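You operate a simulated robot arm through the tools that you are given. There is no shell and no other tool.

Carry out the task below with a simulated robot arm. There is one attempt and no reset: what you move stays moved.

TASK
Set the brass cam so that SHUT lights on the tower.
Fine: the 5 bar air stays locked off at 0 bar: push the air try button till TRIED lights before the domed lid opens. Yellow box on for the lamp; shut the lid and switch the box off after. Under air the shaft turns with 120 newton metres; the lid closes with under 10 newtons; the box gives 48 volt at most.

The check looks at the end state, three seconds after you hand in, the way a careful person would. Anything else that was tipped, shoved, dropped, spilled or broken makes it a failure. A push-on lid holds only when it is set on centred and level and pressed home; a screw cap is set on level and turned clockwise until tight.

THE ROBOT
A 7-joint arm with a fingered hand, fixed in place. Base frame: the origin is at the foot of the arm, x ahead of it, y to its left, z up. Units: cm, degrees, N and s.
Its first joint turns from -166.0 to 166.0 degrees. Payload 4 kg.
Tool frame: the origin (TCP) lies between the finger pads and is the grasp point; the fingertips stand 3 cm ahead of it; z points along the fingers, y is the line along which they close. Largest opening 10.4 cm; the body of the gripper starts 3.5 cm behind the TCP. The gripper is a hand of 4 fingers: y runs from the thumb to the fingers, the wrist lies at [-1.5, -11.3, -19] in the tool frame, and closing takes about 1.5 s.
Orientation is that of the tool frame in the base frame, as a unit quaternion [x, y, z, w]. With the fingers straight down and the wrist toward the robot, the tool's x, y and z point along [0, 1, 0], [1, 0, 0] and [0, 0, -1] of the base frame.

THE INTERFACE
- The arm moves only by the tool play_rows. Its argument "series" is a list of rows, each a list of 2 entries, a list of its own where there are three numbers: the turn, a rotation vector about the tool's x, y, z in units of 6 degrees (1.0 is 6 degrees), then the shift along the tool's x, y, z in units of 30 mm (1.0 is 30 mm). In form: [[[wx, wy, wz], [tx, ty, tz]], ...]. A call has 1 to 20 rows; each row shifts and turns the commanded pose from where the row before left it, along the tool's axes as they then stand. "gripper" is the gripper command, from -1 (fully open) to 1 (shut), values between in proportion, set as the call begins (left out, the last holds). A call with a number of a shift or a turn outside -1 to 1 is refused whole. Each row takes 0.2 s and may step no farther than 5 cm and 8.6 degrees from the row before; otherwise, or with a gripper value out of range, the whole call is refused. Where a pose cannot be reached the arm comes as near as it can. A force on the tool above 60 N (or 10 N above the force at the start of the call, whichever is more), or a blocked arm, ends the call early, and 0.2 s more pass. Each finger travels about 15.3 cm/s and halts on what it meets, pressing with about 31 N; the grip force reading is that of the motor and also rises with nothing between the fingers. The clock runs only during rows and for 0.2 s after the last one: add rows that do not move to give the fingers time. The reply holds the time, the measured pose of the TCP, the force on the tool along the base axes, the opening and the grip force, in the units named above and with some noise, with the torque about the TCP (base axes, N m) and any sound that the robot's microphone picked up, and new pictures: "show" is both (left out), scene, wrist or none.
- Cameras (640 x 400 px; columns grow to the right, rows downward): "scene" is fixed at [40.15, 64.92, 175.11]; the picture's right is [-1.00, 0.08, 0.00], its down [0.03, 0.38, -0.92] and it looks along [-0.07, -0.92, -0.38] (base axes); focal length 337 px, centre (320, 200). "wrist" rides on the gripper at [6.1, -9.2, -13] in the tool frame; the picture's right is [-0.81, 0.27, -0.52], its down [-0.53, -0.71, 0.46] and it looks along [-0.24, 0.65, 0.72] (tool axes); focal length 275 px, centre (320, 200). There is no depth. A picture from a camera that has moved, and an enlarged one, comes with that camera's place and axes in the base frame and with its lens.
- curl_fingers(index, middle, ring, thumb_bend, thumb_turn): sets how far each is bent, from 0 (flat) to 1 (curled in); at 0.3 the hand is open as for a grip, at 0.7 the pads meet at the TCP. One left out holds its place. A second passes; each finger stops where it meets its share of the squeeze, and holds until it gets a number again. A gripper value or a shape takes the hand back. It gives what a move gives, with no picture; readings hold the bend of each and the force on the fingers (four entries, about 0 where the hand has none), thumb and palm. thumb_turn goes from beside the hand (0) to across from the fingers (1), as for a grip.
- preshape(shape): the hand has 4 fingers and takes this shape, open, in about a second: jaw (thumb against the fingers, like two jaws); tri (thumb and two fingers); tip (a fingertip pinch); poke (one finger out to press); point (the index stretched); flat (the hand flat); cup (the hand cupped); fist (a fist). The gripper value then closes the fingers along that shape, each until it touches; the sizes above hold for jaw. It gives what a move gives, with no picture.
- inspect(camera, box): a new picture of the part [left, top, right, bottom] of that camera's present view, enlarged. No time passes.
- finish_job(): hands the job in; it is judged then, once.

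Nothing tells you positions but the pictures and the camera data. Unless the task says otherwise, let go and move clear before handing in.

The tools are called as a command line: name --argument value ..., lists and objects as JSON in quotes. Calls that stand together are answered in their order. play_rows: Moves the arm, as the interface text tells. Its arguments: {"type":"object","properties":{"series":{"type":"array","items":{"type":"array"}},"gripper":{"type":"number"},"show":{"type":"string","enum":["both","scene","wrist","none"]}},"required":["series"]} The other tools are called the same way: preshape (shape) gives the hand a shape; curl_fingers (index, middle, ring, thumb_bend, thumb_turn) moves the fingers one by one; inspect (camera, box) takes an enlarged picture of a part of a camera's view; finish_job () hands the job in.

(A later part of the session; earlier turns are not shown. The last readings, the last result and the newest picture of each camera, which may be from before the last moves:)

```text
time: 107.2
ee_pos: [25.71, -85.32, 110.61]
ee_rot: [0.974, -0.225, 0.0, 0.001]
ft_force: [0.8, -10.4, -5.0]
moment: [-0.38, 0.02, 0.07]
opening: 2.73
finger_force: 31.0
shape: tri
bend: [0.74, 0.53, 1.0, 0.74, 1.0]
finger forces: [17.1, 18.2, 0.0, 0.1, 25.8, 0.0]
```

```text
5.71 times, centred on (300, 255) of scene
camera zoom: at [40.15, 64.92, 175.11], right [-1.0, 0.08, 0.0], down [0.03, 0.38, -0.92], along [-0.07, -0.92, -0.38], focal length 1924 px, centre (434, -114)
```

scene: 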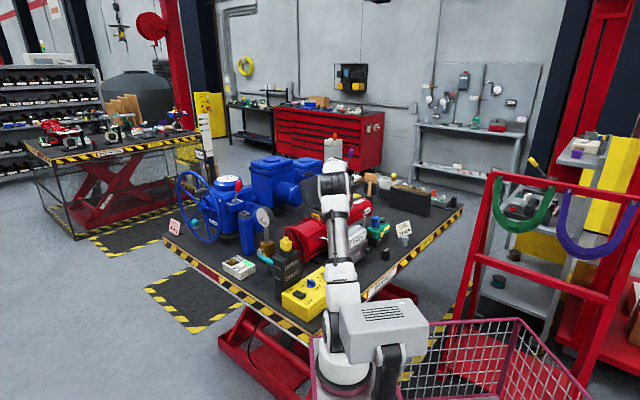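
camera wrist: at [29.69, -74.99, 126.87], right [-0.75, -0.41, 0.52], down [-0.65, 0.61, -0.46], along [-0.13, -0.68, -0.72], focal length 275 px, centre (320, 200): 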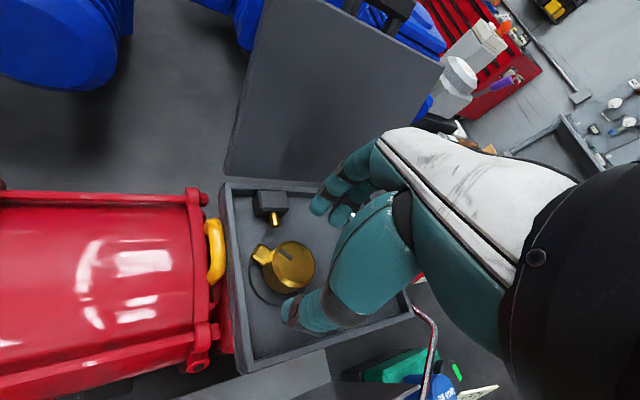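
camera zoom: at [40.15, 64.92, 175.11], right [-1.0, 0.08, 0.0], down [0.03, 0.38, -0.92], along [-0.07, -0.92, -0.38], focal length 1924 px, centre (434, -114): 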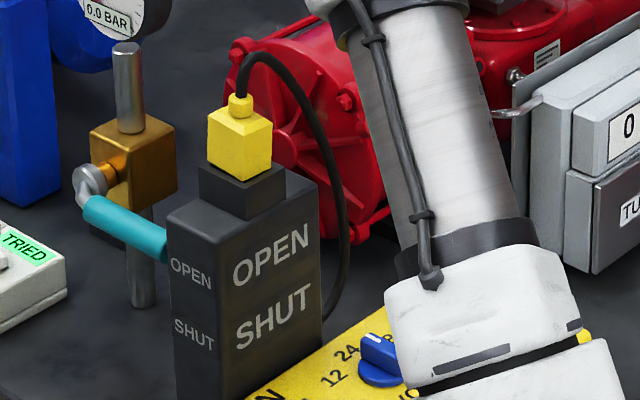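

The tab is about 20° from the plunger now. I'll relax a small side force and continue in smaller steps.

play_rows --series '[[[0, 0, 0.4], [0.025, 0.05, 0]], [[0, 0, 0.4], [0, 0, 0]], [[0, 0, 0.4], [0, 0, 0]], [[0, 0, 0.4], [0, 0, 0]], [[0, 0, 0.4], [0, 0, 0]], [[0, 0, 0], [0, 0, 0]]]' --show "none"

inspect --camera "wrist" --box '[220, 160, 420, 340]'

inspect --camera "scene" --box '[260, 220, 340, 290]'

```text
time: 108.6
ee_pos: [25.43, -85.54, 110.64]
ee_rot: [0.945, -0.327, 0.0, 0.001]
ft_force: [1.1, 2.5, -4.1]
moment: [0.01, 0.01, 0.05]
opening: 2.7
finger_force: 30.4
shape: tri
bend: [0.74, 0.54, 1.0, 0.74, 1.0]
finger forces: [12.6, 15.2, 0.0, 0.0, 31.5, 0.0]
```

```text
2.22 times, centred on (320, 250) of wrist
camera zoom: at [36.19, -82.03, 123.56], right [-0.81, 0.28, 0.52], down [0.02, 0.89, -0.46], along [-0.59, -0.36, -0.72], focal length 612 px, centre (320, 89)
```

zoom: 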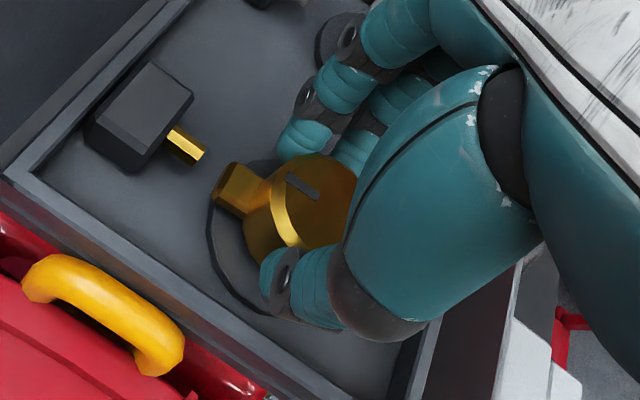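

```text
5.71 times, centred on (300, 255) of scene
camera zoom: at [40.15, 64.92, 175.11], right [-1.0, 0.08, 0.0], down [0.03, 0.38, -0.92], along [-0.07, -0.92, -0.38], focal length 1924 px, centre (434, -114)
```

zoom: 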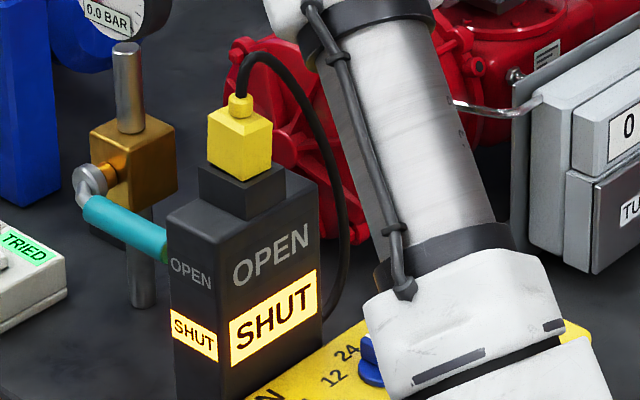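

SHUT is lit. The tab is still about 6° short of centred on the plunger, so I'll turn 4° more to put it well inside the switch's range and confirm it stays lit.

play_rows --series '[[[0, 0, 0.35], [0, 0, 0]], [[0, 0, 0.35], [0, 0, 0]], [[0, 0, 0], [0, 0, 0]]]' --show "none"

inspect --camera "wrist" --box '[220, 160, 420, 340]'

inspect --camera "scene" --box '[260, 220, 340, 290]'

```text
time: 109.4
ee_pos: [25.62, -85.38, 110.65]
ee_rot: [0.933, -0.36, 0.001, 0.001]
ft_force: [0.6, -4.4, -7.8]
moment: [-0.19, 0.03, 0.07]
opening: 2.67
finger_force: 31.1
shape: tri
bend: [0.74, 0.54, 1.0, 0.74, 1.0]
finger forces: [15.7, 16.6, 0.0, 0.1, 28.5, 0.1]
```

```text
2.22 times, centred on (320, 250) of wrist
camera zoom: at [36.4, -82.78, 123.59], right [-0.78, 0.34, 0.52], down [0.09, 0.89, -0.46], along [-0.61, -0.31, -0.72], focal length 612 px, centre (320, 89)
```

zoom: 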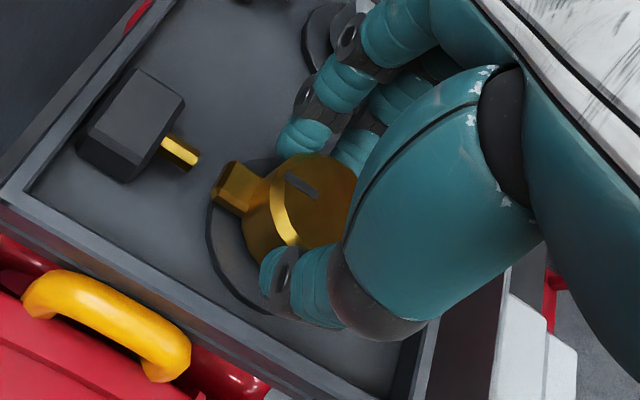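

```text
5.71 times, centred on (300, 255) of scene
camera zoom: at [40.15, 64.92, 175.11], right [-1.0, 0.08, 0.0], down [0.03, 0.38, -0.92], along [-0.07, -0.92, -0.38], focal length 1924 px, centre (434, -114)
```

zoom: 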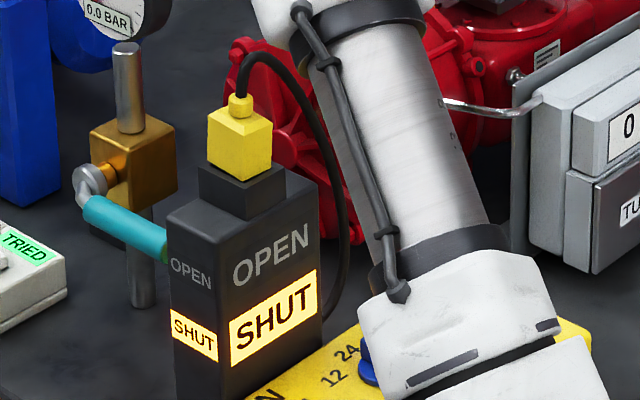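

play_rows --series '[[[0, 0, 0.3], [0.01, 0.03, 0]], [[0, 0, 0.25], [0, 0, 0]], [[0, 0, 0], [0, 0, 0]]]' --show "none"

inspect --camera "wrist" --box '[220, 160, 420, 340]'

inspect --camera "scene" --box '[260, 220, 340, 290]'

```text
time: 110.2
ee_pos: [25.72, -85.54, 110.57]
ee_rot: [0.922, -0.387, 0.0, 0.0]
ft_force: [-0.5, 0.3, -11.3]
moment: [-0.03, 0.05, 0.05]
opening: 2.67
finger_force: 30.9
shape: tri
bend: [0.74, 0.54, 1.0, 0.74, 1.0]
finger forces: [13.1, 16.2, 0.0, 0.0, 29.2, 0.1]
```

```text
2.22 times, centred on (320, 250) of wrist
camera zoom: at [36.54, -83.47, 123.61], right [-0.76, 0.39, 0.52], down [0.14, 0.88, -0.46], along [-0.63, -0.28, -0.72], focal length 612 px, centre (320, 89)
```

zoom: 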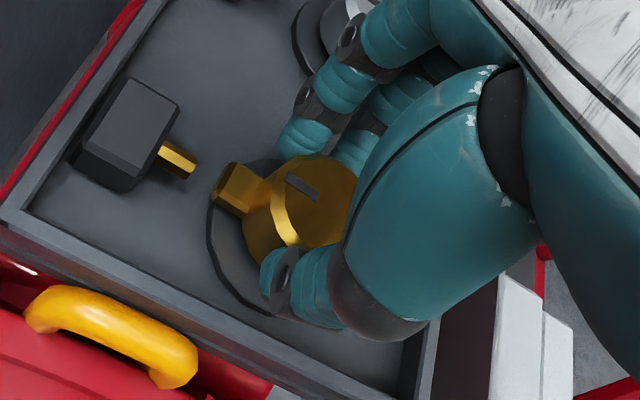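

```text
5.71 times, centred on (300, 255) of scene
camera zoom: at [40.15, 64.92, 175.11], right [-1.0, 0.08, 0.0], down [0.03, 0.38, -0.92], along [-0.07, -0.92, -0.38], focal length 1924 px, centre (434, -114)
```

zoom: 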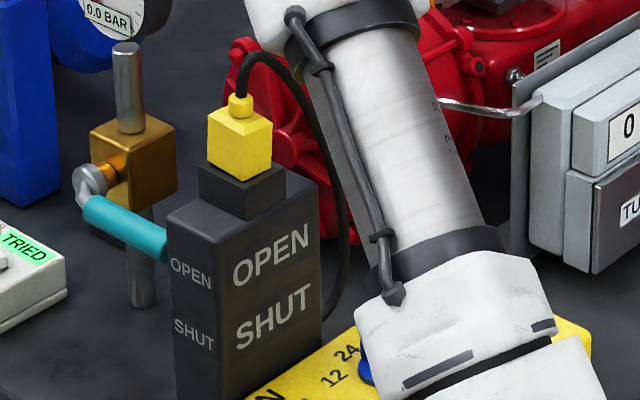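

SHUT went out at 55.5°, so the window is narrow. It was lit at 48° and at 52°. I'll turn back and map the window's edges so I can leave the cam in its middle.

play_rows --series '[[[0, 0, -0.25], [0, 0, 0]], [[0, 0, -0.25], [0, 0, 0]], [[0, 0, -0.25], [0, 0, 0]], [[0, 0, 0], [0, 0, 0]]]' --show "none"

inspect --camera "scene" --box '[260, 220, 340, 290]'

```text
time: 111.2
ee_pos: [25.54, -85.34, 110.7]
ee_rot: [0.936, -0.351, 0.0, 0.001]
ft_force: [0.1, 0.8, -9.7]
moment: [-0.03, 0.05, -0.04]
opening: 2.68
finger_force: 31.1
shape: tri
bend: [0.74, 0.54, 1.0, 0.74, 1.0]
finger forces: [13.8, 14.9, 0.0, 0.1, 28.7, 0.0]
```

```text
5.71 times, centred on (300, 255) of scene
camera zoom: at [40.15, 64.92, 175.11], right [-1.0, 0.08, 0.0], down [0.03, 0.38, -0.92], along [-0.07, -0.92, -0.38], focal length 1924 px, centre (434, -114)
```

zoom: 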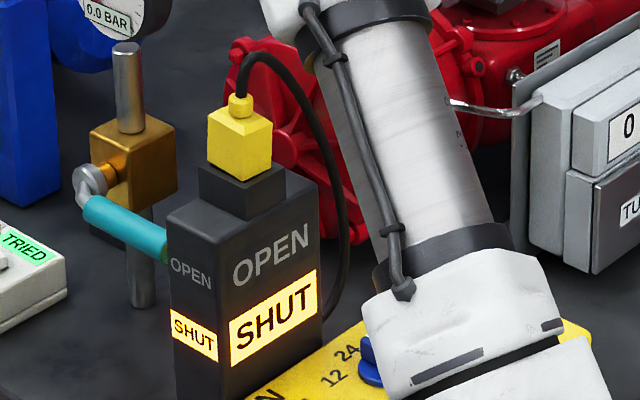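

Lit again at 51°. I'll continue back in 3° steps to find the other edge.

play_rows --series '[[[0, 0, -0.25], [0, 0, 0]], [[0, 0, -0.25], [0, 0, 0]], [[0, 0, -0.25], [0, 0, 0]], [[0, 0, -0.25], [0, 0, 0]], [[0, 0, 0], [0, 0, 0]]]' --show "none"

inspect --camera "scene" --box '[270, 240, 320, 290]'

play_rows --series '[[[0, 0, -0.25], [0, 0, 0]], [[0, 0, -0.25], [0, 0, 0]], [[0, 0, 0], [0, 0, 0]]]' --show "none"

inspect --camera "scene" --box '[270, 240, 320, 290]'

```text
time: 112.4
ee_pos: [25.49, -85.52, 110.6]
ee_rot: [0.954, -0.3, 0.0, 0.0]
ft_force: [-1.7, 3.6, -4.7]
moment: [0.04, 0.08, -0.05]
opening: 2.68
finger_force: 31.0
shape: tri
bend: [0.74, 0.55, 1.0, 0.74, 1.0]
finger forces: [12.1, 15.0, 0.1, 0.0, 30.4, 0.0]
```

```text
8.00 times, centred on (295, 265) of scene
camera zoom: at [40.15, 64.92, 175.11], right [-1.0, 0.08, 0.0], down [0.03, 0.38, -0.92], along [-0.07, -0.92, -0.38], focal length 2693 px, centre (520, -320)
```

zoom: 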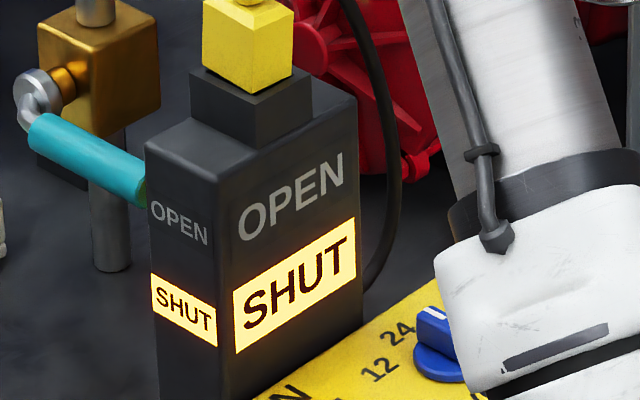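

```text
time: 113.2
ee_pos: [25.57, -85.52, 110.79]
ee_rot: [0.961, -0.276, 0.001, 0.001]
ft_force: [0.5, 6.7, -5.5]
moment: [0.14, 0.03, -0.05]
opening: 2.67
finger_force: 31.0
shape: tri
bend: [0.74, 0.55, 1.0, 0.74, 1.0]
finger forces: [11.6, 14.3, 0.1, 0.1, 32.4, 0.1]
```

```text
8.00 times, centred on (295, 265) of scene
camera zoom: at [40.15, 64.92, 175.11], right [-1.0, 0.08, 0.0], down [0.03, 0.38, -0.92], along [-0.07, -0.92, -0.38], focal length 2693 px, centre (520, -320)
```

zoom: 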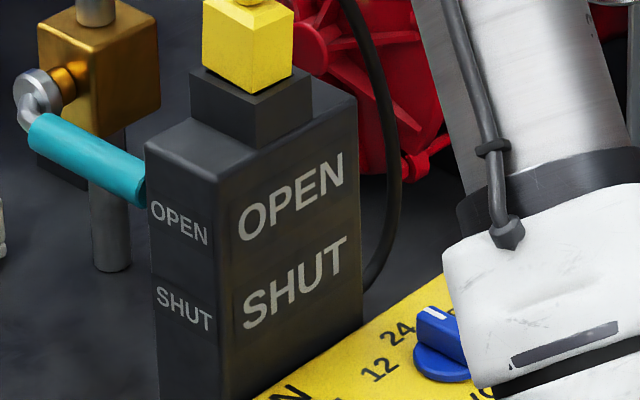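

The window runs from about 43° to 54°. I'll set the cam at its centre, about 48.7°, i.e. 6.6° forward from here.

play_rows --series '[[[0, 0, 0.3], [0, 0, 0]], [[0, 0, 0.3], [0, 0, 0]], [[0, 0, 0.3], [0, 0, 0]], [[0, 0, 0.22], [0, 0, 0]], [[0, 0, 0], [0, 0, 0]]]' --show "none"

inspect --camera "scene" --box '[270, 240, 320, 290]'

inspect --camera "wrist" --box '[220, 160, 420, 340]'

```text
time: 114.4
ee_pos: [25.58, -85.55, 110.59]
ee_rot: [0.943, -0.332, 0.001, 0.002]
ft_force: [1.1, 4.6, -7.2]
moment: [0.07, -0.02, 0.04]
opening: 2.65
finger_force: 30.6
shape: tri
bend: [0.74, 0.55, 1.0, 0.74, 1.0]
finger forces: [12.1, 15.4, 0.0, 0.0, 31.6, 0.1]
```

```text
8.00 times, centred on (295, 265) of scene
camera zoom: at [40.15, 64.92, 175.11], right [-1.0, 0.08, 0.0], down [0.03, 0.38, -0.92], along [-0.07, -0.92, -0.38], focal length 2693 px, centre (520, -320)
```

zoom: 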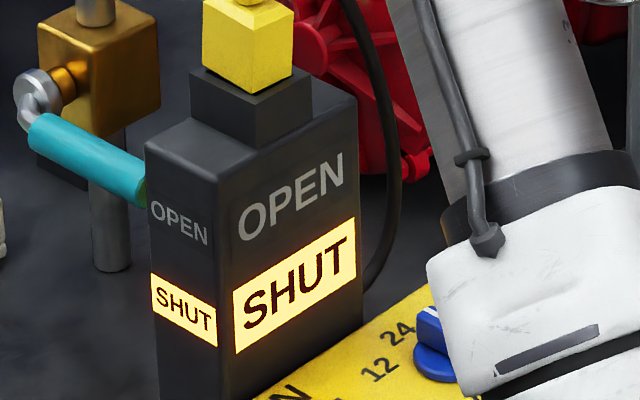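

```text
2.22 times, centred on (320, 250) of wrist
camera zoom: at [36.17, -82.23, 123.59], right [-0.8, 0.29, 0.52], down [0.03, 0.89, -0.46], along [-0.59, -0.35, -0.72], focal length 612 px, centre (320, 89)
```

zoom: 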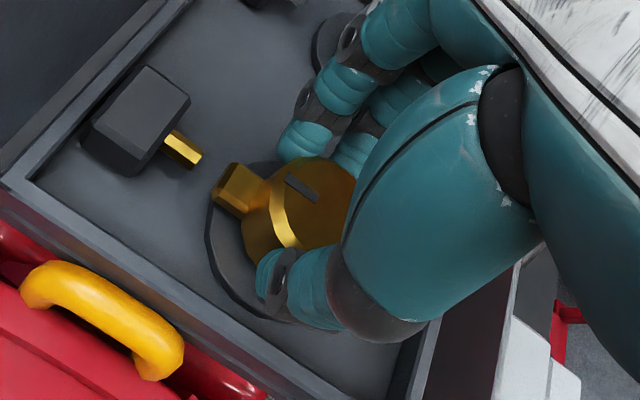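

SHUT is lit and the cam is centred in its window. I'll open the fingers just enough to let go without touching the steel cam, then check the lamp.

play_rows --series '[[[0, 0, 0], [0, 0, 0]], [[0, 0, 0], [0, 0, 0]], [[0, 0, 0], [0, 0, 0]], [[0, 0, 0], [0, 0, 0]]]' --gripper -0.1 --show "none"

inspect --camera "scene" --box '[270, 240, 320, 290]'

inspect --camera "wrist" --box '[220, 160, 420, 340]'

```text
time: 115.4
ee_pos: [25.5, -85.56, 110.69]
ee_rot: [0.943, -0.333, 0.001, 0.001]
ft_force: [0.0, 0.3, -0.4]
moment: [0.03, -0.01, 0.0]
opening: 5.68
finger_force: 0.1
shape: tri
bend: [0.74, 0.43, 0.99, 0.67, 1.0]
finger forces: [0.1, 0.0, 0.1, 0.0, 0.0, 0.1]
```

```text
8.00 times, centred on (295, 265) of scene
camera zoom: at [40.15, 64.92, 175.11], right [-1.0, 0.08, 0.0], down [0.03, 0.38, -0.92], along [-0.07, -0.92, -0.38], focal length 2693 px, centre (520, -320)
```

zoom: 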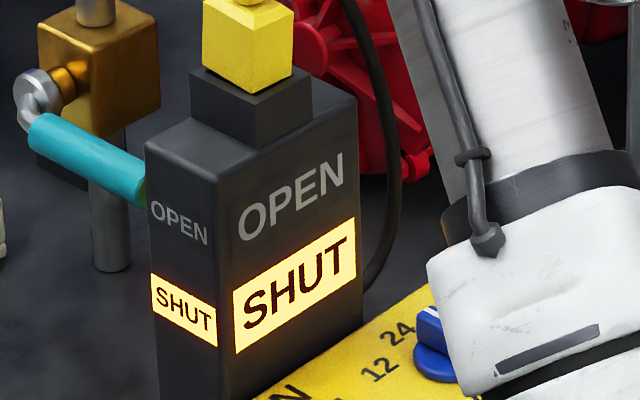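

```text
2.22 times, centred on (320, 250) of wrist
camera zoom: at [36.15, -82.22, 123.62], right [-0.8, 0.29, 0.52], down [0.03, 0.89, -0.46], along [-0.59, -0.35, -0.72], focal length 612 px, centre (320, 89)
```

zoom: 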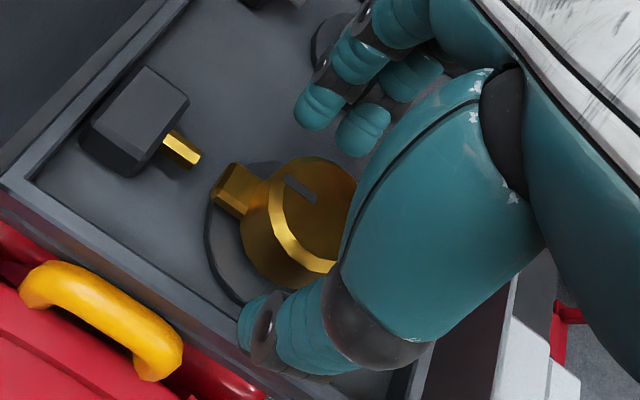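

Released, and SHUT stays lit. I'll lift the hand straight up out of the box.

play_rows --series '[[[0, 0, 0], [0, 0, -0.2]], [[0, 0, 0], [0, 0, -0.3]], [[0, 0, 0], [0, 0, -0.5]], [[0, 0, 0], [0, 0, -0.7]], [[0, 0, 0], [0, 0, -0.8]], [[0, 0, 0], [0, 0, -0.8]], [[0, 0, 0], [0, 0, -0.8]], [[0, 0, 0], [0, 0, -0.8]], [[0, 0, 0], [0, 0, -0.8]], [[0, 0, 0], [0, 0, 0]]]'

inspect --camera "wrist" --box '[100, 120, 420, 400]'

inspect --camera "scene" --box '[250, 140, 370, 290]'

```text
time: 117.6
ee_pos: [25.77, -85.57, 127.65]
ee_rot: [0.943, -0.333, 0.001, 0.0]
ft_force: [0.4, -0.2, -0.6]
moment: [-0.02, 0.02, 0.0]
opening: 5.66
finger_force: 0.1
shape: tri
bend: [0.74, 0.43, 0.99, 0.67, 1.0]
finger forces: [0.1, 0.1, 0.0, 0.1, 0.0, 0.0]
camera wrist: at [36.38, -82.21, 140.54], right [-0.8, 0.29, 0.52], down [0.03, 0.89, -0.46], along [-0.59, -0.35, -0.72], focal length 275 px, centre (320, 200)
```

scene: 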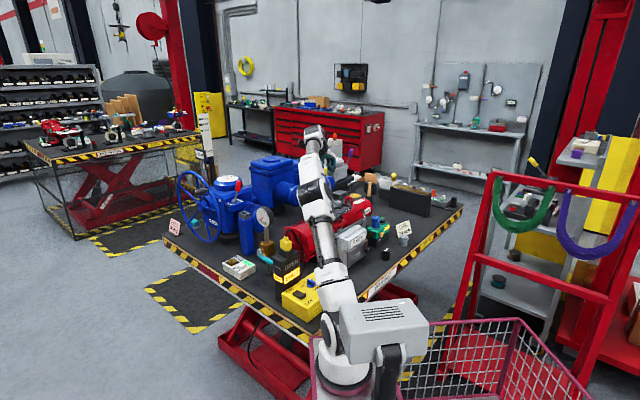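
wrist: 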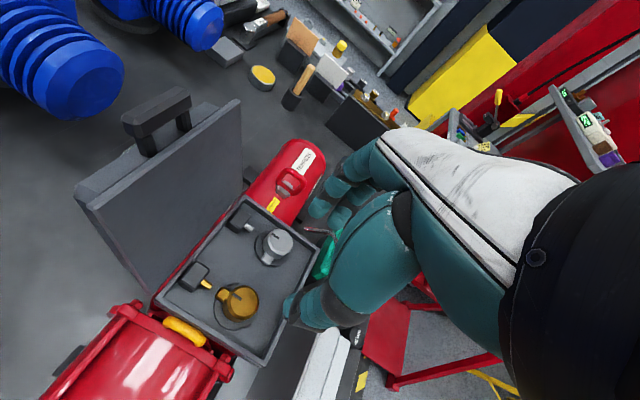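

```text
1.43 times, centred on (260, 260) of wrist
camera zoom: at [36.38, -82.21, 140.54], right [-0.8, 0.29, 0.52], down [0.03, 0.89, -0.46], along [-0.59, -0.35, -0.72], focal length 393 px, centre (406, 114)
```

zoom: 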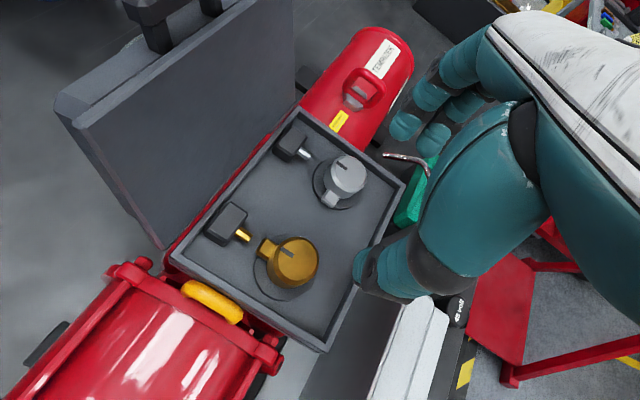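

```text
2.67 times, centred on (310, 215) of scene
camera zoom: at [40.15, 64.92, 175.11], right [-1.0, 0.08, 0.0], down [0.03, 0.38, -0.92], along [-0.07, -0.92, -0.38], focal length 898 px, centre (347, 160)
```

zoom: 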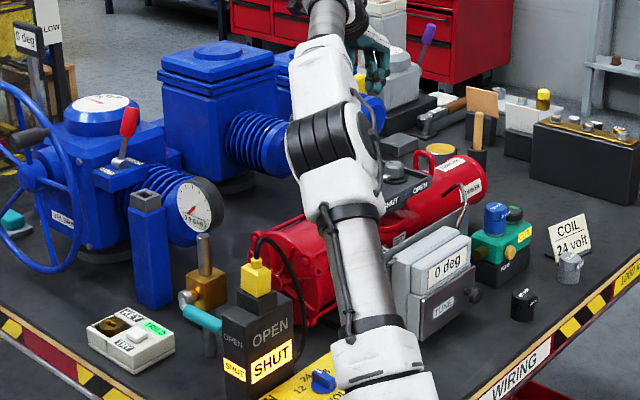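

inspect --camera "scene" --box '[245, 195, 285, 225]'

inspect --camera "wrist" --box '[60, 60, 260, 260]'

```text
13.33 times, centred on (265, 210) of scene
camera zoom: at [40.15, 64.92, 175.11], right [-1.0, 0.08, 0.0], down [0.03, 0.38, -0.92], along [-0.07, -0.92, -0.38], focal length 4489 px, centre (1053, 67)
```

zoom: 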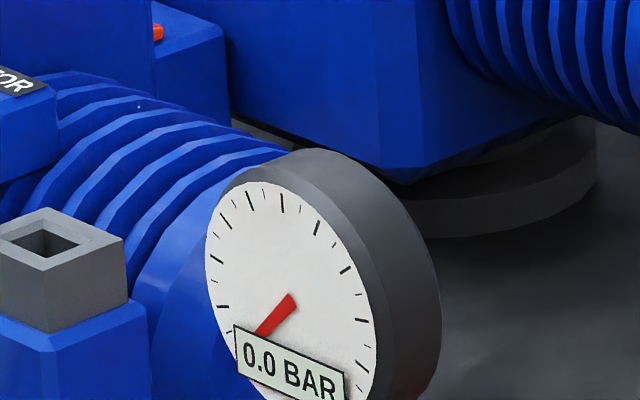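

```text
2.00 times, centred on (160, 160) of wrist
camera zoom: at [36.38, -82.21, 140.54], right [-0.8, 0.29, 0.52], down [0.03, 0.89, -0.46], along [-0.59, -0.35, -0.72], focal length 551 px, centre (640, 280)
```

zoom: 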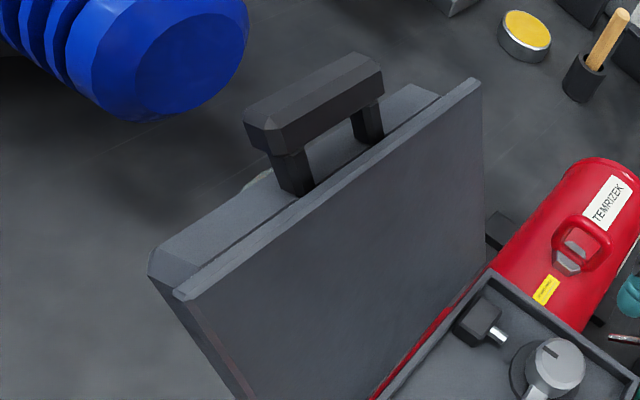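

The gauge still reads 0.0 and SHUT is lit. Next is closing the lid, which leans back at about 110°. I plan to straddle it with the open hand, fingers behind the handle bar and thumb in front as a catch. First I'll measure where it stands.

inspect --camera "scene" --box '[285, 155, 345, 215]'

inspect --camera "wrist" --box '[60, 60, 320, 340]'

```text
6.67 times, centred on (315, 185) of scene
camera zoom: at [40.15, 64.92, 175.11], right [-1.0, 0.08, 0.0], down [0.03, 0.38, -0.92], along [-0.07, -0.92, -0.38], focal length 2244 px, centre (353, 300)
```

zoom: 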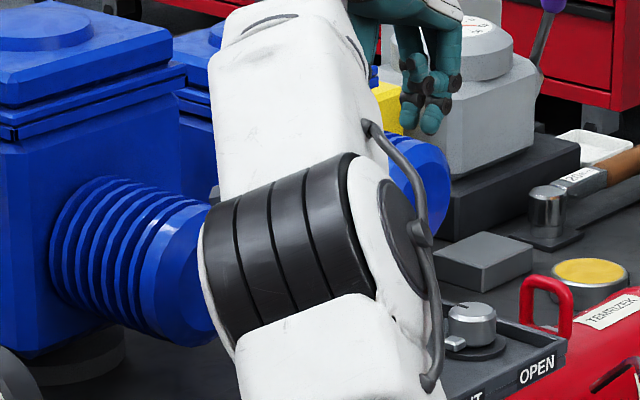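

```text
1.43 times, centred on (190, 200) of wrist
camera zoom: at [36.38, -82.21, 140.54], right [-0.8, 0.29, 0.52], down [0.03, 0.89, -0.46], along [-0.59, -0.35, -0.72], focal length 393 px, centre (506, 200)
```

zoom: 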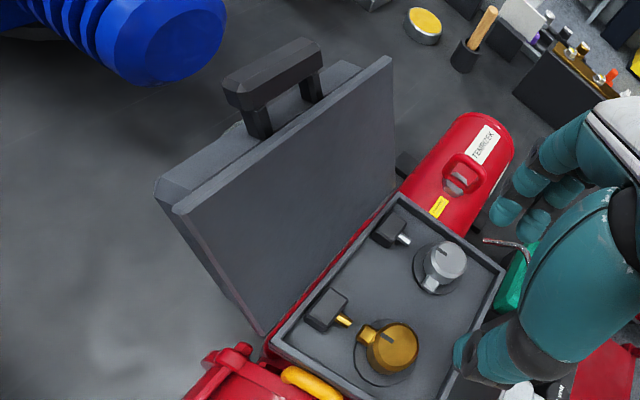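

The lid leans back at about 116°, with the handle bar near [34, -100, 121]. I'll use the poke hand as a hook, fingers behind the bar and folded thumb in front as a catch, so it can't drop freely. First I'll reshape and reorient at a safe height.

preshape --shape "poke"

play_rows --series '[[[0, 0, -1], [0, 0, -0.3]], [[0, 0, -1], [0, 0, 0]], [[0, 0, -1], [0, 0, 0]], [[0, 0, -1], [0, 0, 0]], [[0, 0, -1], [0, 0, 0]], [[0, 0, -1], [0, 0, 0]], [[0, 0, -1], [0, 0, 0]], [[0, 0, -1], [0, 0, 0]], [[0, 0, -1], [0, 0, 0]], [[-1, 0, 0], [0, 0, 0]], [[-1, 0, 0], [0, 0, 0]], [[-1, 0, 0], [0, 0, 0]], [[-1, 0, 0], [0, 0, 0]], [[-1, 0, 0], [0, 0, 0]], [[-1, 0, 0], [0, 0, 0]], [[-1, 0, 0], [0, 0, 0]], [[-1, 0, 0], [0, 0, 0]], [[0, 0, 0], [0, 0, 0]]]'

inspect --camera "wrist" --box '[100, 120, 420, 400]'

```text
time: 118.5
ee_pos: [25.72, -85.51, 127.71]
ee_rot: [0.943, -0.332, 0.001, 0.002]
ft_force: [0.6, -0.2, 0.0]
moment: [-0.02, 0.02, -0.06]
opening: 0.0
finger_force: 0.1
shape: poke
bend: [0.7, 0.7, 0.99, 1.0, 1.0]
finger forces: [0.0, 0.1, 0.0, 0.1, 0.0, 0.0]
```

```text
time: 122.3
ee_pos: [25.56, -85.49, 128.42]
ee_rot: [0.905, 0.121, 0.054, 0.404]
ft_force: [-1.0, 0.1, 0.3]
moment: [-0.01, -0.01, -0.01]
opening: 0.0
finger_force: 0.0
shape: poke
bend: [0.7, 0.7, 0.99, 1.0, 1.0]
finger forces: [0.1, 0.0, 0.0, 0.1, 0.0, 0.0]
camera wrist: at [27.41, -68.59, 130.35], right [-0.83, -0.02, 0.55], down [-0.55, -0.01, -0.83], along [0.02, -1.0, 0.0], focal length 275 px, centre (320, 200)
```

scene: 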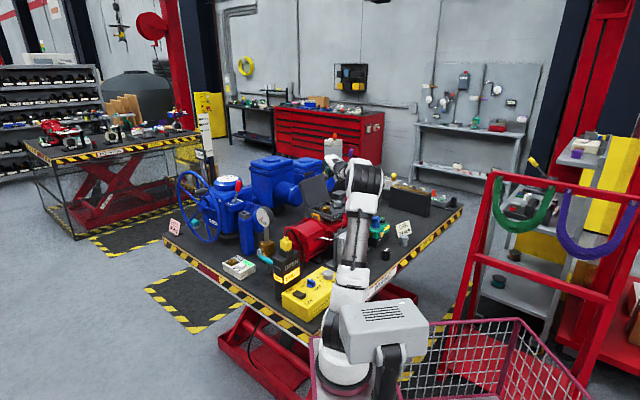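
wrist: 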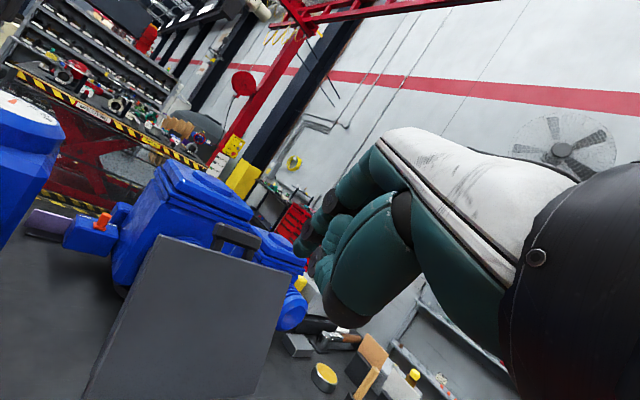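

```text
1.43 times, centred on (260, 260) of wrist
camera zoom: at [27.41, -68.59, 130.35], right [-0.83, -0.02, 0.55], down [-0.55, -0.01, -0.83], along [0.02, -1.0, 0.0], focal length 393 px, centre (406, 114)
```

zoom: 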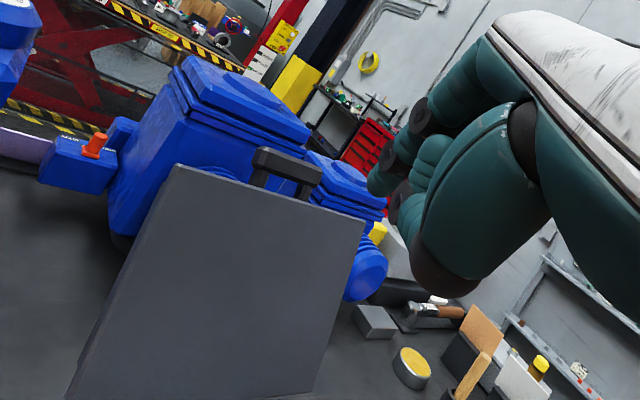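

Triangulated from several views, the bar is at [33.5, -100.4, 121.2]. I'll move closer, staying above it, and look again.

play_rows --series '[[[0, 0, 0], [0.26, 0.515, 0.515]], [[0, 0, 0], [0.26, 0.515, 0.515]], [[0, 0, 0], [0.26, 0.515, 0.515]], [[0, 0, 0], [0.26, 0.515, 0.515]], [[0, 0, 0], [0.26, 0.515, 0.515]], [[0, 0, 0], [0, 0, 0]]]'

inspect --camera "wrist" --box '[180, 120, 420, 320]'

inspect --camera "scene" --box '[295, 140, 365, 210]'

```text
time: 123.7
ee_pos: [32.26, -95.04, 129.08]
ee_rot: [0.905, 0.121, 0.054, 0.404]
ft_force: [0.8, 0.7, -0.4]
moment: [-0.01, 0.0, -0.03]
opening: 0.03
finger_force: 0.2
shape: poke
bend: [0.7, 0.7, 0.99, 1.0, 1.0]
finger forces: [0.0, 0.0, 0.0, 0.0, 0.1, 0.0]
camera wrist: at [34.0, -78.15, 130.91], right [-0.83, -0.02, 0.55], down [-0.55, -0.01, -0.83], along [0.02, -1.0, 0.0], focal length 275 px, centre (320, 200)
```

scene: 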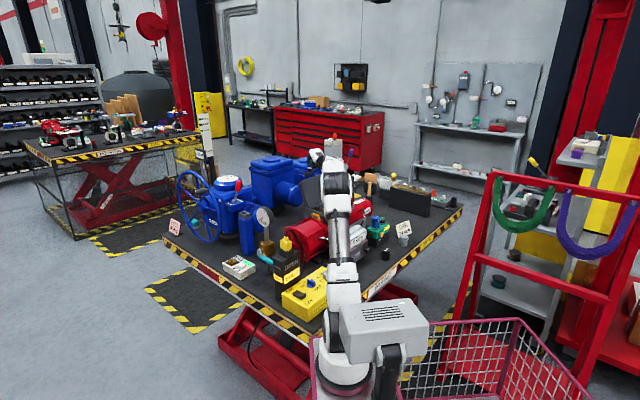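
wrist: 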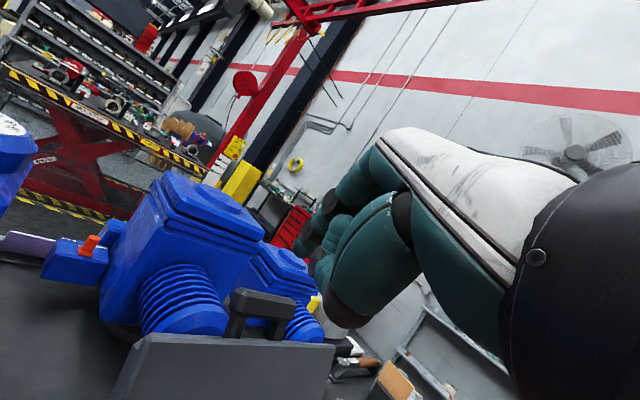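

```text
2.00 times, centred on (300, 220) of wrist
camera zoom: at [34.0, -78.15, 130.91], right [-0.83, -0.02, 0.55], down [-0.55, -0.01, -0.83], along [0.02, -1.0, 0.0], focal length 551 px, centre (360, 160)
```

zoom: 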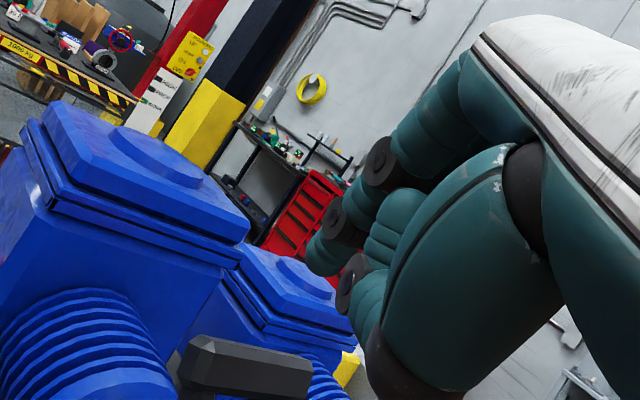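

```text
5.71 times, centred on (330, 175) of scene
camera zoom: at [40.15, 64.92, 175.11], right [-1.0, 0.08, 0.0], down [0.03, 0.38, -0.92], along [-0.07, -0.92, -0.38], focal length 1924 px, centre (263, 343)
```

zoom: 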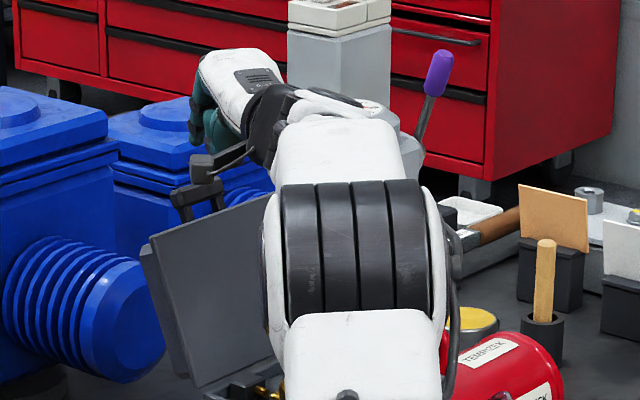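

Reach is fine here. I'll move to just above and behind the bar.

play_rows --series '[[[0, 0, 0], [-0.023, 0.128, 0.504]], [[0, 0, 0], [-0.023, 0.128, 0.504]], [[0, 0, 0], [-0.023, 0.128, 0.504]], [[0, 0, 0], [0, 0, 0]]]'

inspect --camera "wrist" --box '[200, 160, 420, 360]'

inspect --camera "scene" --box '[295, 140, 355, 200]'

```text
time: 124.7
ee_pos: [33.04, -99.2, 126.99]
ee_rot: [0.905, 0.121, 0.054, 0.405]
ft_force: [0.0, 0.8, 0.2]
moment: [-0.03, -0.02, 0.02]
opening: 0.01
finger_force: 0.1
shape: poke
bend: [0.7, 0.7, 0.99, 1.0, 1.0]
finger forces: [0.0, 0.0, 0.0, 0.0, 0.0, 0.1]
camera wrist: at [34.93, -82.33, 128.74], right [-0.83, -0.02, 0.55], down [-0.55, -0.01, -0.83], along [0.02, -1.0, 0.0], focal length 275 px, centre (320, 200)
```

scene: 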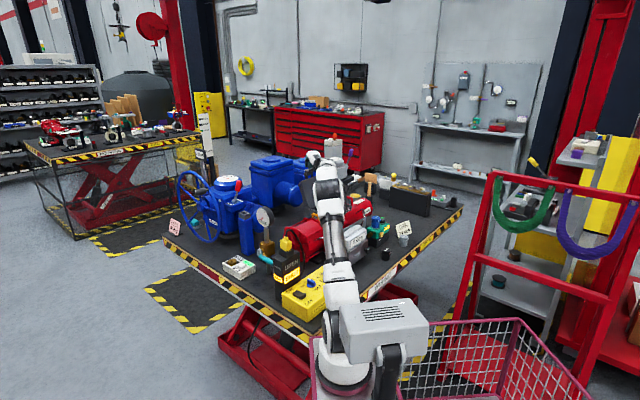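
wrist: 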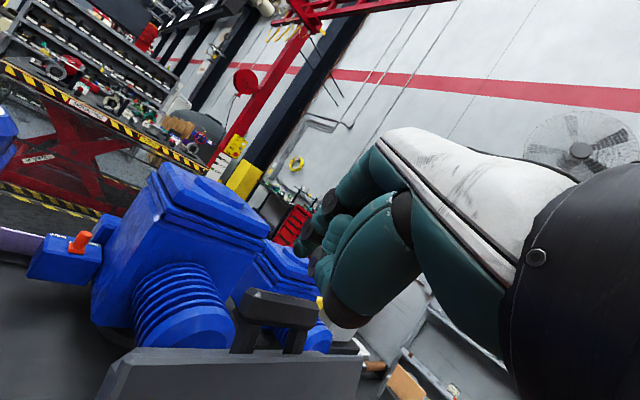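

```text
2.00 times, centred on (310, 260) of wrist
camera zoom: at [34.93, -82.33, 128.74], right [-0.83, -0.02, 0.55], down [-0.55, -0.01, -0.83], along [0.02, -1.0, 0.0], focal length 551 px, centre (340, 80)
```

zoom: 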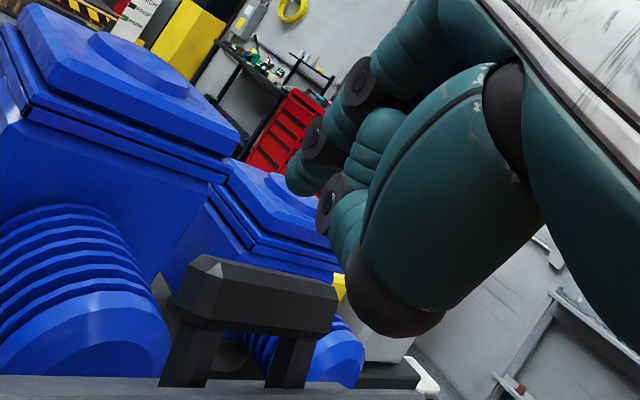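

```text
6.67 times, centred on (325, 170) of scene
camera zoom: at [40.15, 64.92, 175.11], right [-1.0, 0.08, 0.0], down [0.03, 0.38, -0.92], along [-0.07, -0.92, -0.38], focal length 2244 px, centre (287, 400)
```

zoom: 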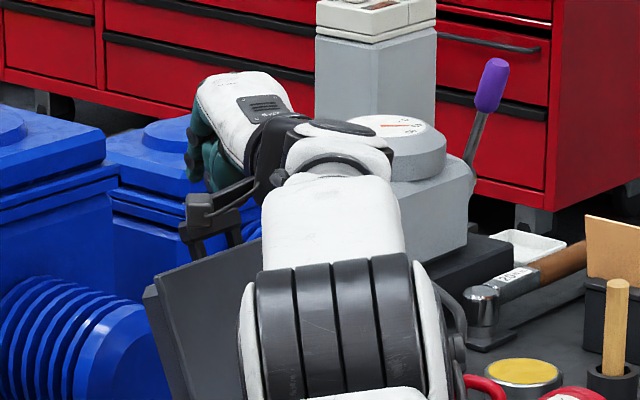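

Fingertips are above and behind the bar, with the folded thumb in front. I'll lower the hook over the bar in two stages, checking force.

play_rows --series '[[[0, 0, 0], [0.02, -0.136, 0.21]], [[0, 0, 0], [0, -0.136, 0.21]], [[0, 0, 0], [0, -0.136, 0.21]], [[0, 0, 0], [0, 0, 0]]]' --show "none"

inspect --camera "wrist" --box '[220, 160, 420, 340]'

inspect --camera "scene" --box '[300, 145, 345, 190]'

```text
time: 125.7
ee_pos: [33.37, -99.7, 124.83]
ee_rot: [0.905, 0.12, 0.054, 0.404]
ft_force: [-1.2, -0.5, -0.3]
moment: [0.02, 0.0, 0.0]
opening: 0.0
finger_force: 0.0
shape: poke
bend: [0.7, 0.7, 0.99, 1.0, 1.0]
finger forces: [0.0, 0.1, 0.1, 0.1, 0.0, 0.0]
```

```text
2.22 times, centred on (320, 250) of wrist
camera zoom: at [35.17, -82.78, 126.59], right [-0.83, -0.02, 0.55], down [-0.55, -0.01, -0.83], along [0.02, -1.0, 0.0], focal length 612 px, centre (320, 89)
```

zoom: 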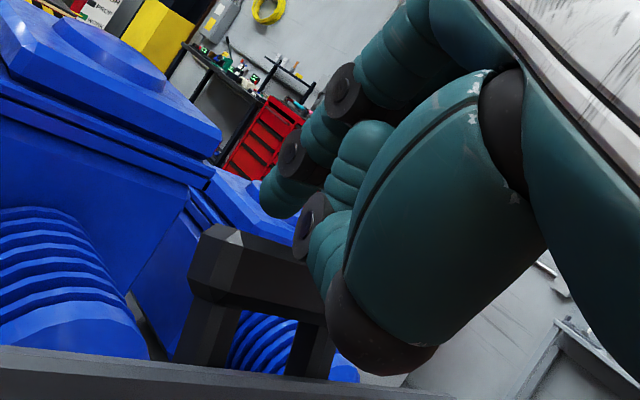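

```text
8.89 times, centred on (322, 168) of scene
camera zoom: at [40.15, 64.92, 175.11], right [-1.0, 0.08, 0.0], down [0.03, 0.38, -0.92], along [-0.07, -0.92, -0.38], focal length 2993 px, centre (298, 489)
```

zoom: 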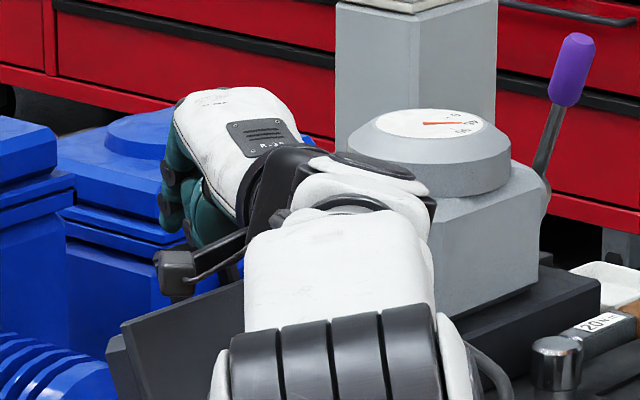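

play_rows --series '[[[0, 0, 0], [0, -0.136, 0.21]], [[0, 0, 0], [0, -0.136, 0.21]], [[0, 0, 0], [0, -0.1, 0.15]], [[0, 0, 0], [0, 0, 0]]]' --show "none"

inspect --camera "wrist" --box '[220, 160, 420, 340]'

```text
time: 126.7
ee_pos: [33.46, -100.02, 123.14]
ee_rot: [0.904, 0.122, 0.055, 0.406]
ft_force: [-1.0, 13.3, 23.3]
moment: [0.32, 0.03, 0.34]
opening: 0.0
finger_force: 0.0
shape: poke
bend: [0.7, 0.7, 0.99, 1.0, 1.0]
finger forces: [0.0, 11.4, 0.0, 0.0, 26.9, 0.0]
```

```text
2.22 times, centred on (320, 250) of wrist
camera zoom: at [35.34, -83.1, 124.9], right [-0.84, -0.02, 0.55], down [-0.55, -0.01, -0.84], along [0.02, -1.0, 0.0], focal length 612 px, centre (320, 89)
```

zoom: 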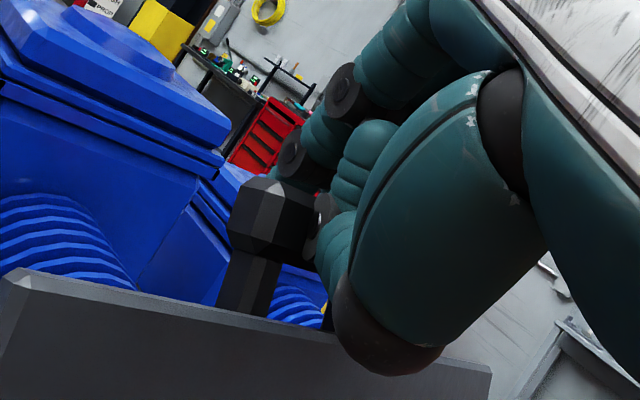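

The bar has wedged snugly between the fingers and the folded thumb. I'll back off a few millimetres to relieve the force.

play_rows --series '[[[0, 0, 0], [0, 0.05, -0.08]], [[0, 0, 0], [0, 0.04, -0.06]], [[0, 0, 0], [0, 0, 0]]]' --show "none"

inspect --camera "wrist" --box '[220, 160, 420, 340]'

inspect --camera "scene" --box '[295, 145, 345, 200]'

```text
time: 127.5
ee_pos: [33.49, -100.08, 123.22]
ee_rot: [0.905, 0.12, 0.053, 0.404]
ft_force: [-0.1, 4.8, 8.3]
moment: [0.22, 0.01, 0.28]
opening: 0.0
finger_force: 0.0
shape: poke
bend: [0.7, 0.7, 0.99, 1.0, 1.0]
finger forces: [0.0, 9.1, 0.1, 0.1, 15.0, 0.0]
```

```text
2.22 times, centred on (320, 250) of wrist
camera zoom: at [35.37, -83.16, 125.1], right [-0.83, -0.02, 0.55], down [-0.55, -0.01, -0.83], along [0.02, -1.0, -0.01], focal length 612 px, centre (320, 89)
```

zoom: 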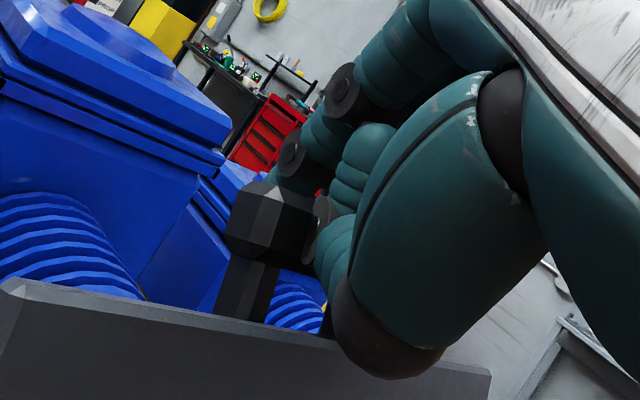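

```text
7.27 times, centred on (320, 172) of scene
camera zoom: at [40.15, 64.92, 175.11], right [-1.0, 0.08, 0.0], down [0.03, 0.38, -0.92], along [-0.07, -0.92, -0.38], focal length 2448 px, centre (320, 400)
```

zoom: 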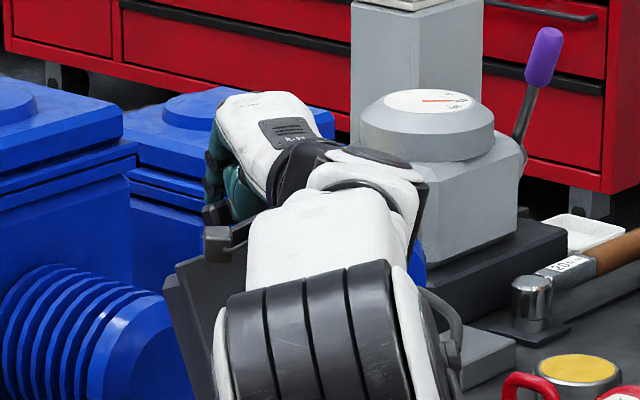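

play_rows --series '[[[0, 0, 0], [0, 0.05, -0.08]], [[0, 0, 0], [0, 0.04, -0.06]], [[0, 0, 0], [0, 0, 0]]]' --show "none"

```text
time: 128.3
ee_pos: [33.47, -100.06, 123.85]
ee_rot: [0.906, 0.12, 0.054, 0.403]
ft_force: [-0.4, 1.6, -6.6]
moment: [0.09, -0.01, 0.15]
opening: 0.0
finger_force: 0.1
shape: poke
bend: [0.7, 0.7, 0.99, 1.0, 1.0]
finger forces: [0.0, 5.0, 0.0, 0.0, 5.2, 0.0]
```

The bar is lightly pinched (about 5 N each side), a secure hold. I'll now swing the lid forward along its arc, turning the hand slightly with it.

play_rows --series '[[[-0.25, 0, 0], [-0.106, -0.033, -0.206]], [[-0.25, 0, 0], [-0.106, -0.033, -0.206]], [[-0.25, 0, 0], [-0.106, -0.033, -0.206]], [[-0.25, 0, 0], [-0.106, -0.033, -0.206]], [[0, 0, 0], [0, 0, 0]]]' --show "none"

inspect --camera "wrist" --box '[200, 160, 420, 360]'

inspect --camera "scene" --box '[295, 145, 355, 205]'

```text
time: 129.5
ee_pos: [31.76, -98.18, 125.04]
ee_rot: [0.882, 0.118, 0.061, 0.452]
ft_force: [0.9, -2.1, 1.0]
moment: [-0.08, 0.01, 0.01]
opening: 0.0
finger_force: 0.0
shape: poke
bend: [0.7, 0.7, 0.99, 1.0, 1.0]
finger forces: [0.0, 2.6, 0.1, 0.0, 0.0, 0.1]
```

```text
2.00 times, centred on (310, 260) of wrist
camera zoom: at [33.49, -81.13, 125.29], right [-0.85, 0.04, 0.53], down [-0.53, -0.09, -0.84], along [0.02, -0.99, 0.1], focal length 551 px, centre (340, 80)
```

zoom: 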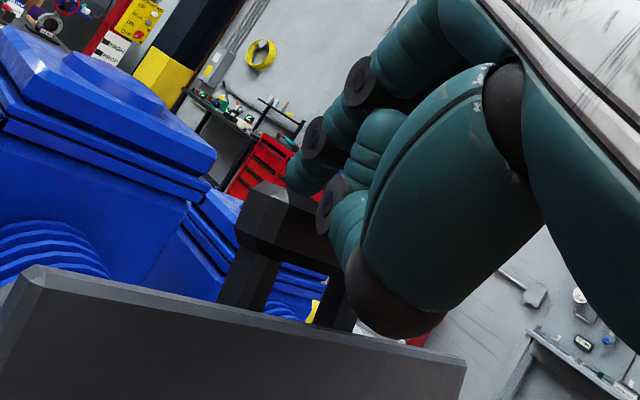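

```text
6.67 times, centred on (325, 175) of scene
camera zoom: at [40.15, 64.92, 175.11], right [-1.0, 0.08, 0.0], down [0.03, 0.38, -0.92], along [-0.07, -0.92, -0.38], focal length 2244 px, centre (287, 367)
```

zoom: 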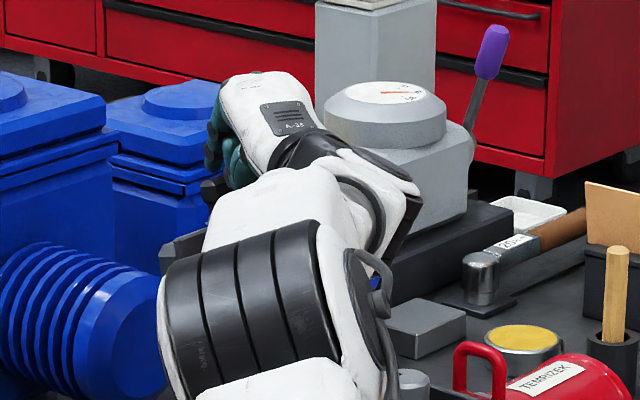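

play_rows --series '[[[-0.25, 0, 0], [-0.115, -0.05, -0.198]], [[-0.25, 0, 0], [-0.115, -0.05, -0.198]], [[-0.25, 0, 0], [-0.115, -0.05, -0.198]], [[-0.25, 0, 0], [-0.115, -0.05, -0.198]], [[0, 0, 0], [0, 0, 0]]]' --show "none"

inspect --camera "wrist" --box '[200, 160, 420, 360]'

inspect --camera "scene" --box '[295, 145, 355, 205]'

```text
time: 130.7
ee_pos: [29.58, -96.17, 126.0]
ee_rot: [0.858, 0.114, 0.065, 0.496]
ft_force: [-0.1, 0.5, -0.3]
moment: [0.01, -0.01, -0.04]
opening: 0.0
finger_force: 0.3
shape: poke
bend: [0.7, 0.7, 0.99, 1.0, 1.0]
finger forces: [0.0, 0.1, 0.0, 0.0, 0.1, 0.0]
```

```text
2.00 times, centred on (310, 260) of wrist
camera zoom: at [31.41, -79.28, 124.35], right [-0.86, 0.09, 0.5], down [-0.5, -0.18, -0.85], along [0.01, -0.98, 0.2], focal length 551 px, centre (340, 80)
```

zoom: 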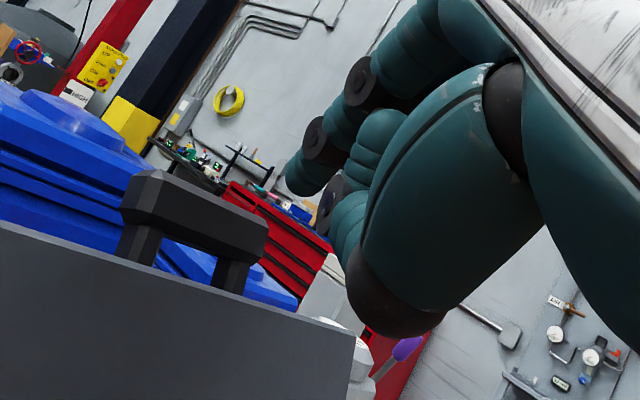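

```text
6.67 times, centred on (325, 175) of scene
camera zoom: at [40.15, 64.92, 175.11], right [-1.0, 0.08, 0.0], down [0.03, 0.38, -0.92], along [-0.07, -0.92, -0.38], focal length 2244 px, centre (287, 367)
```

zoom: 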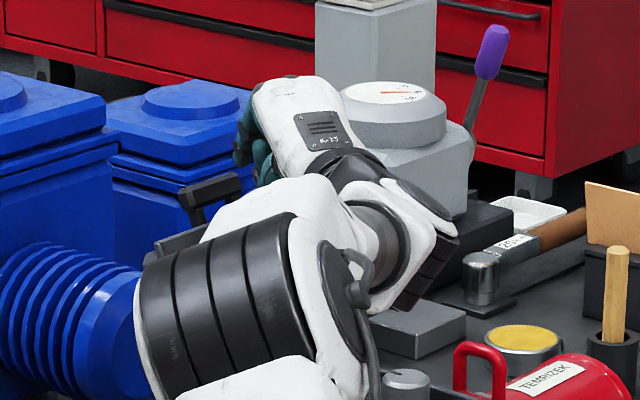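

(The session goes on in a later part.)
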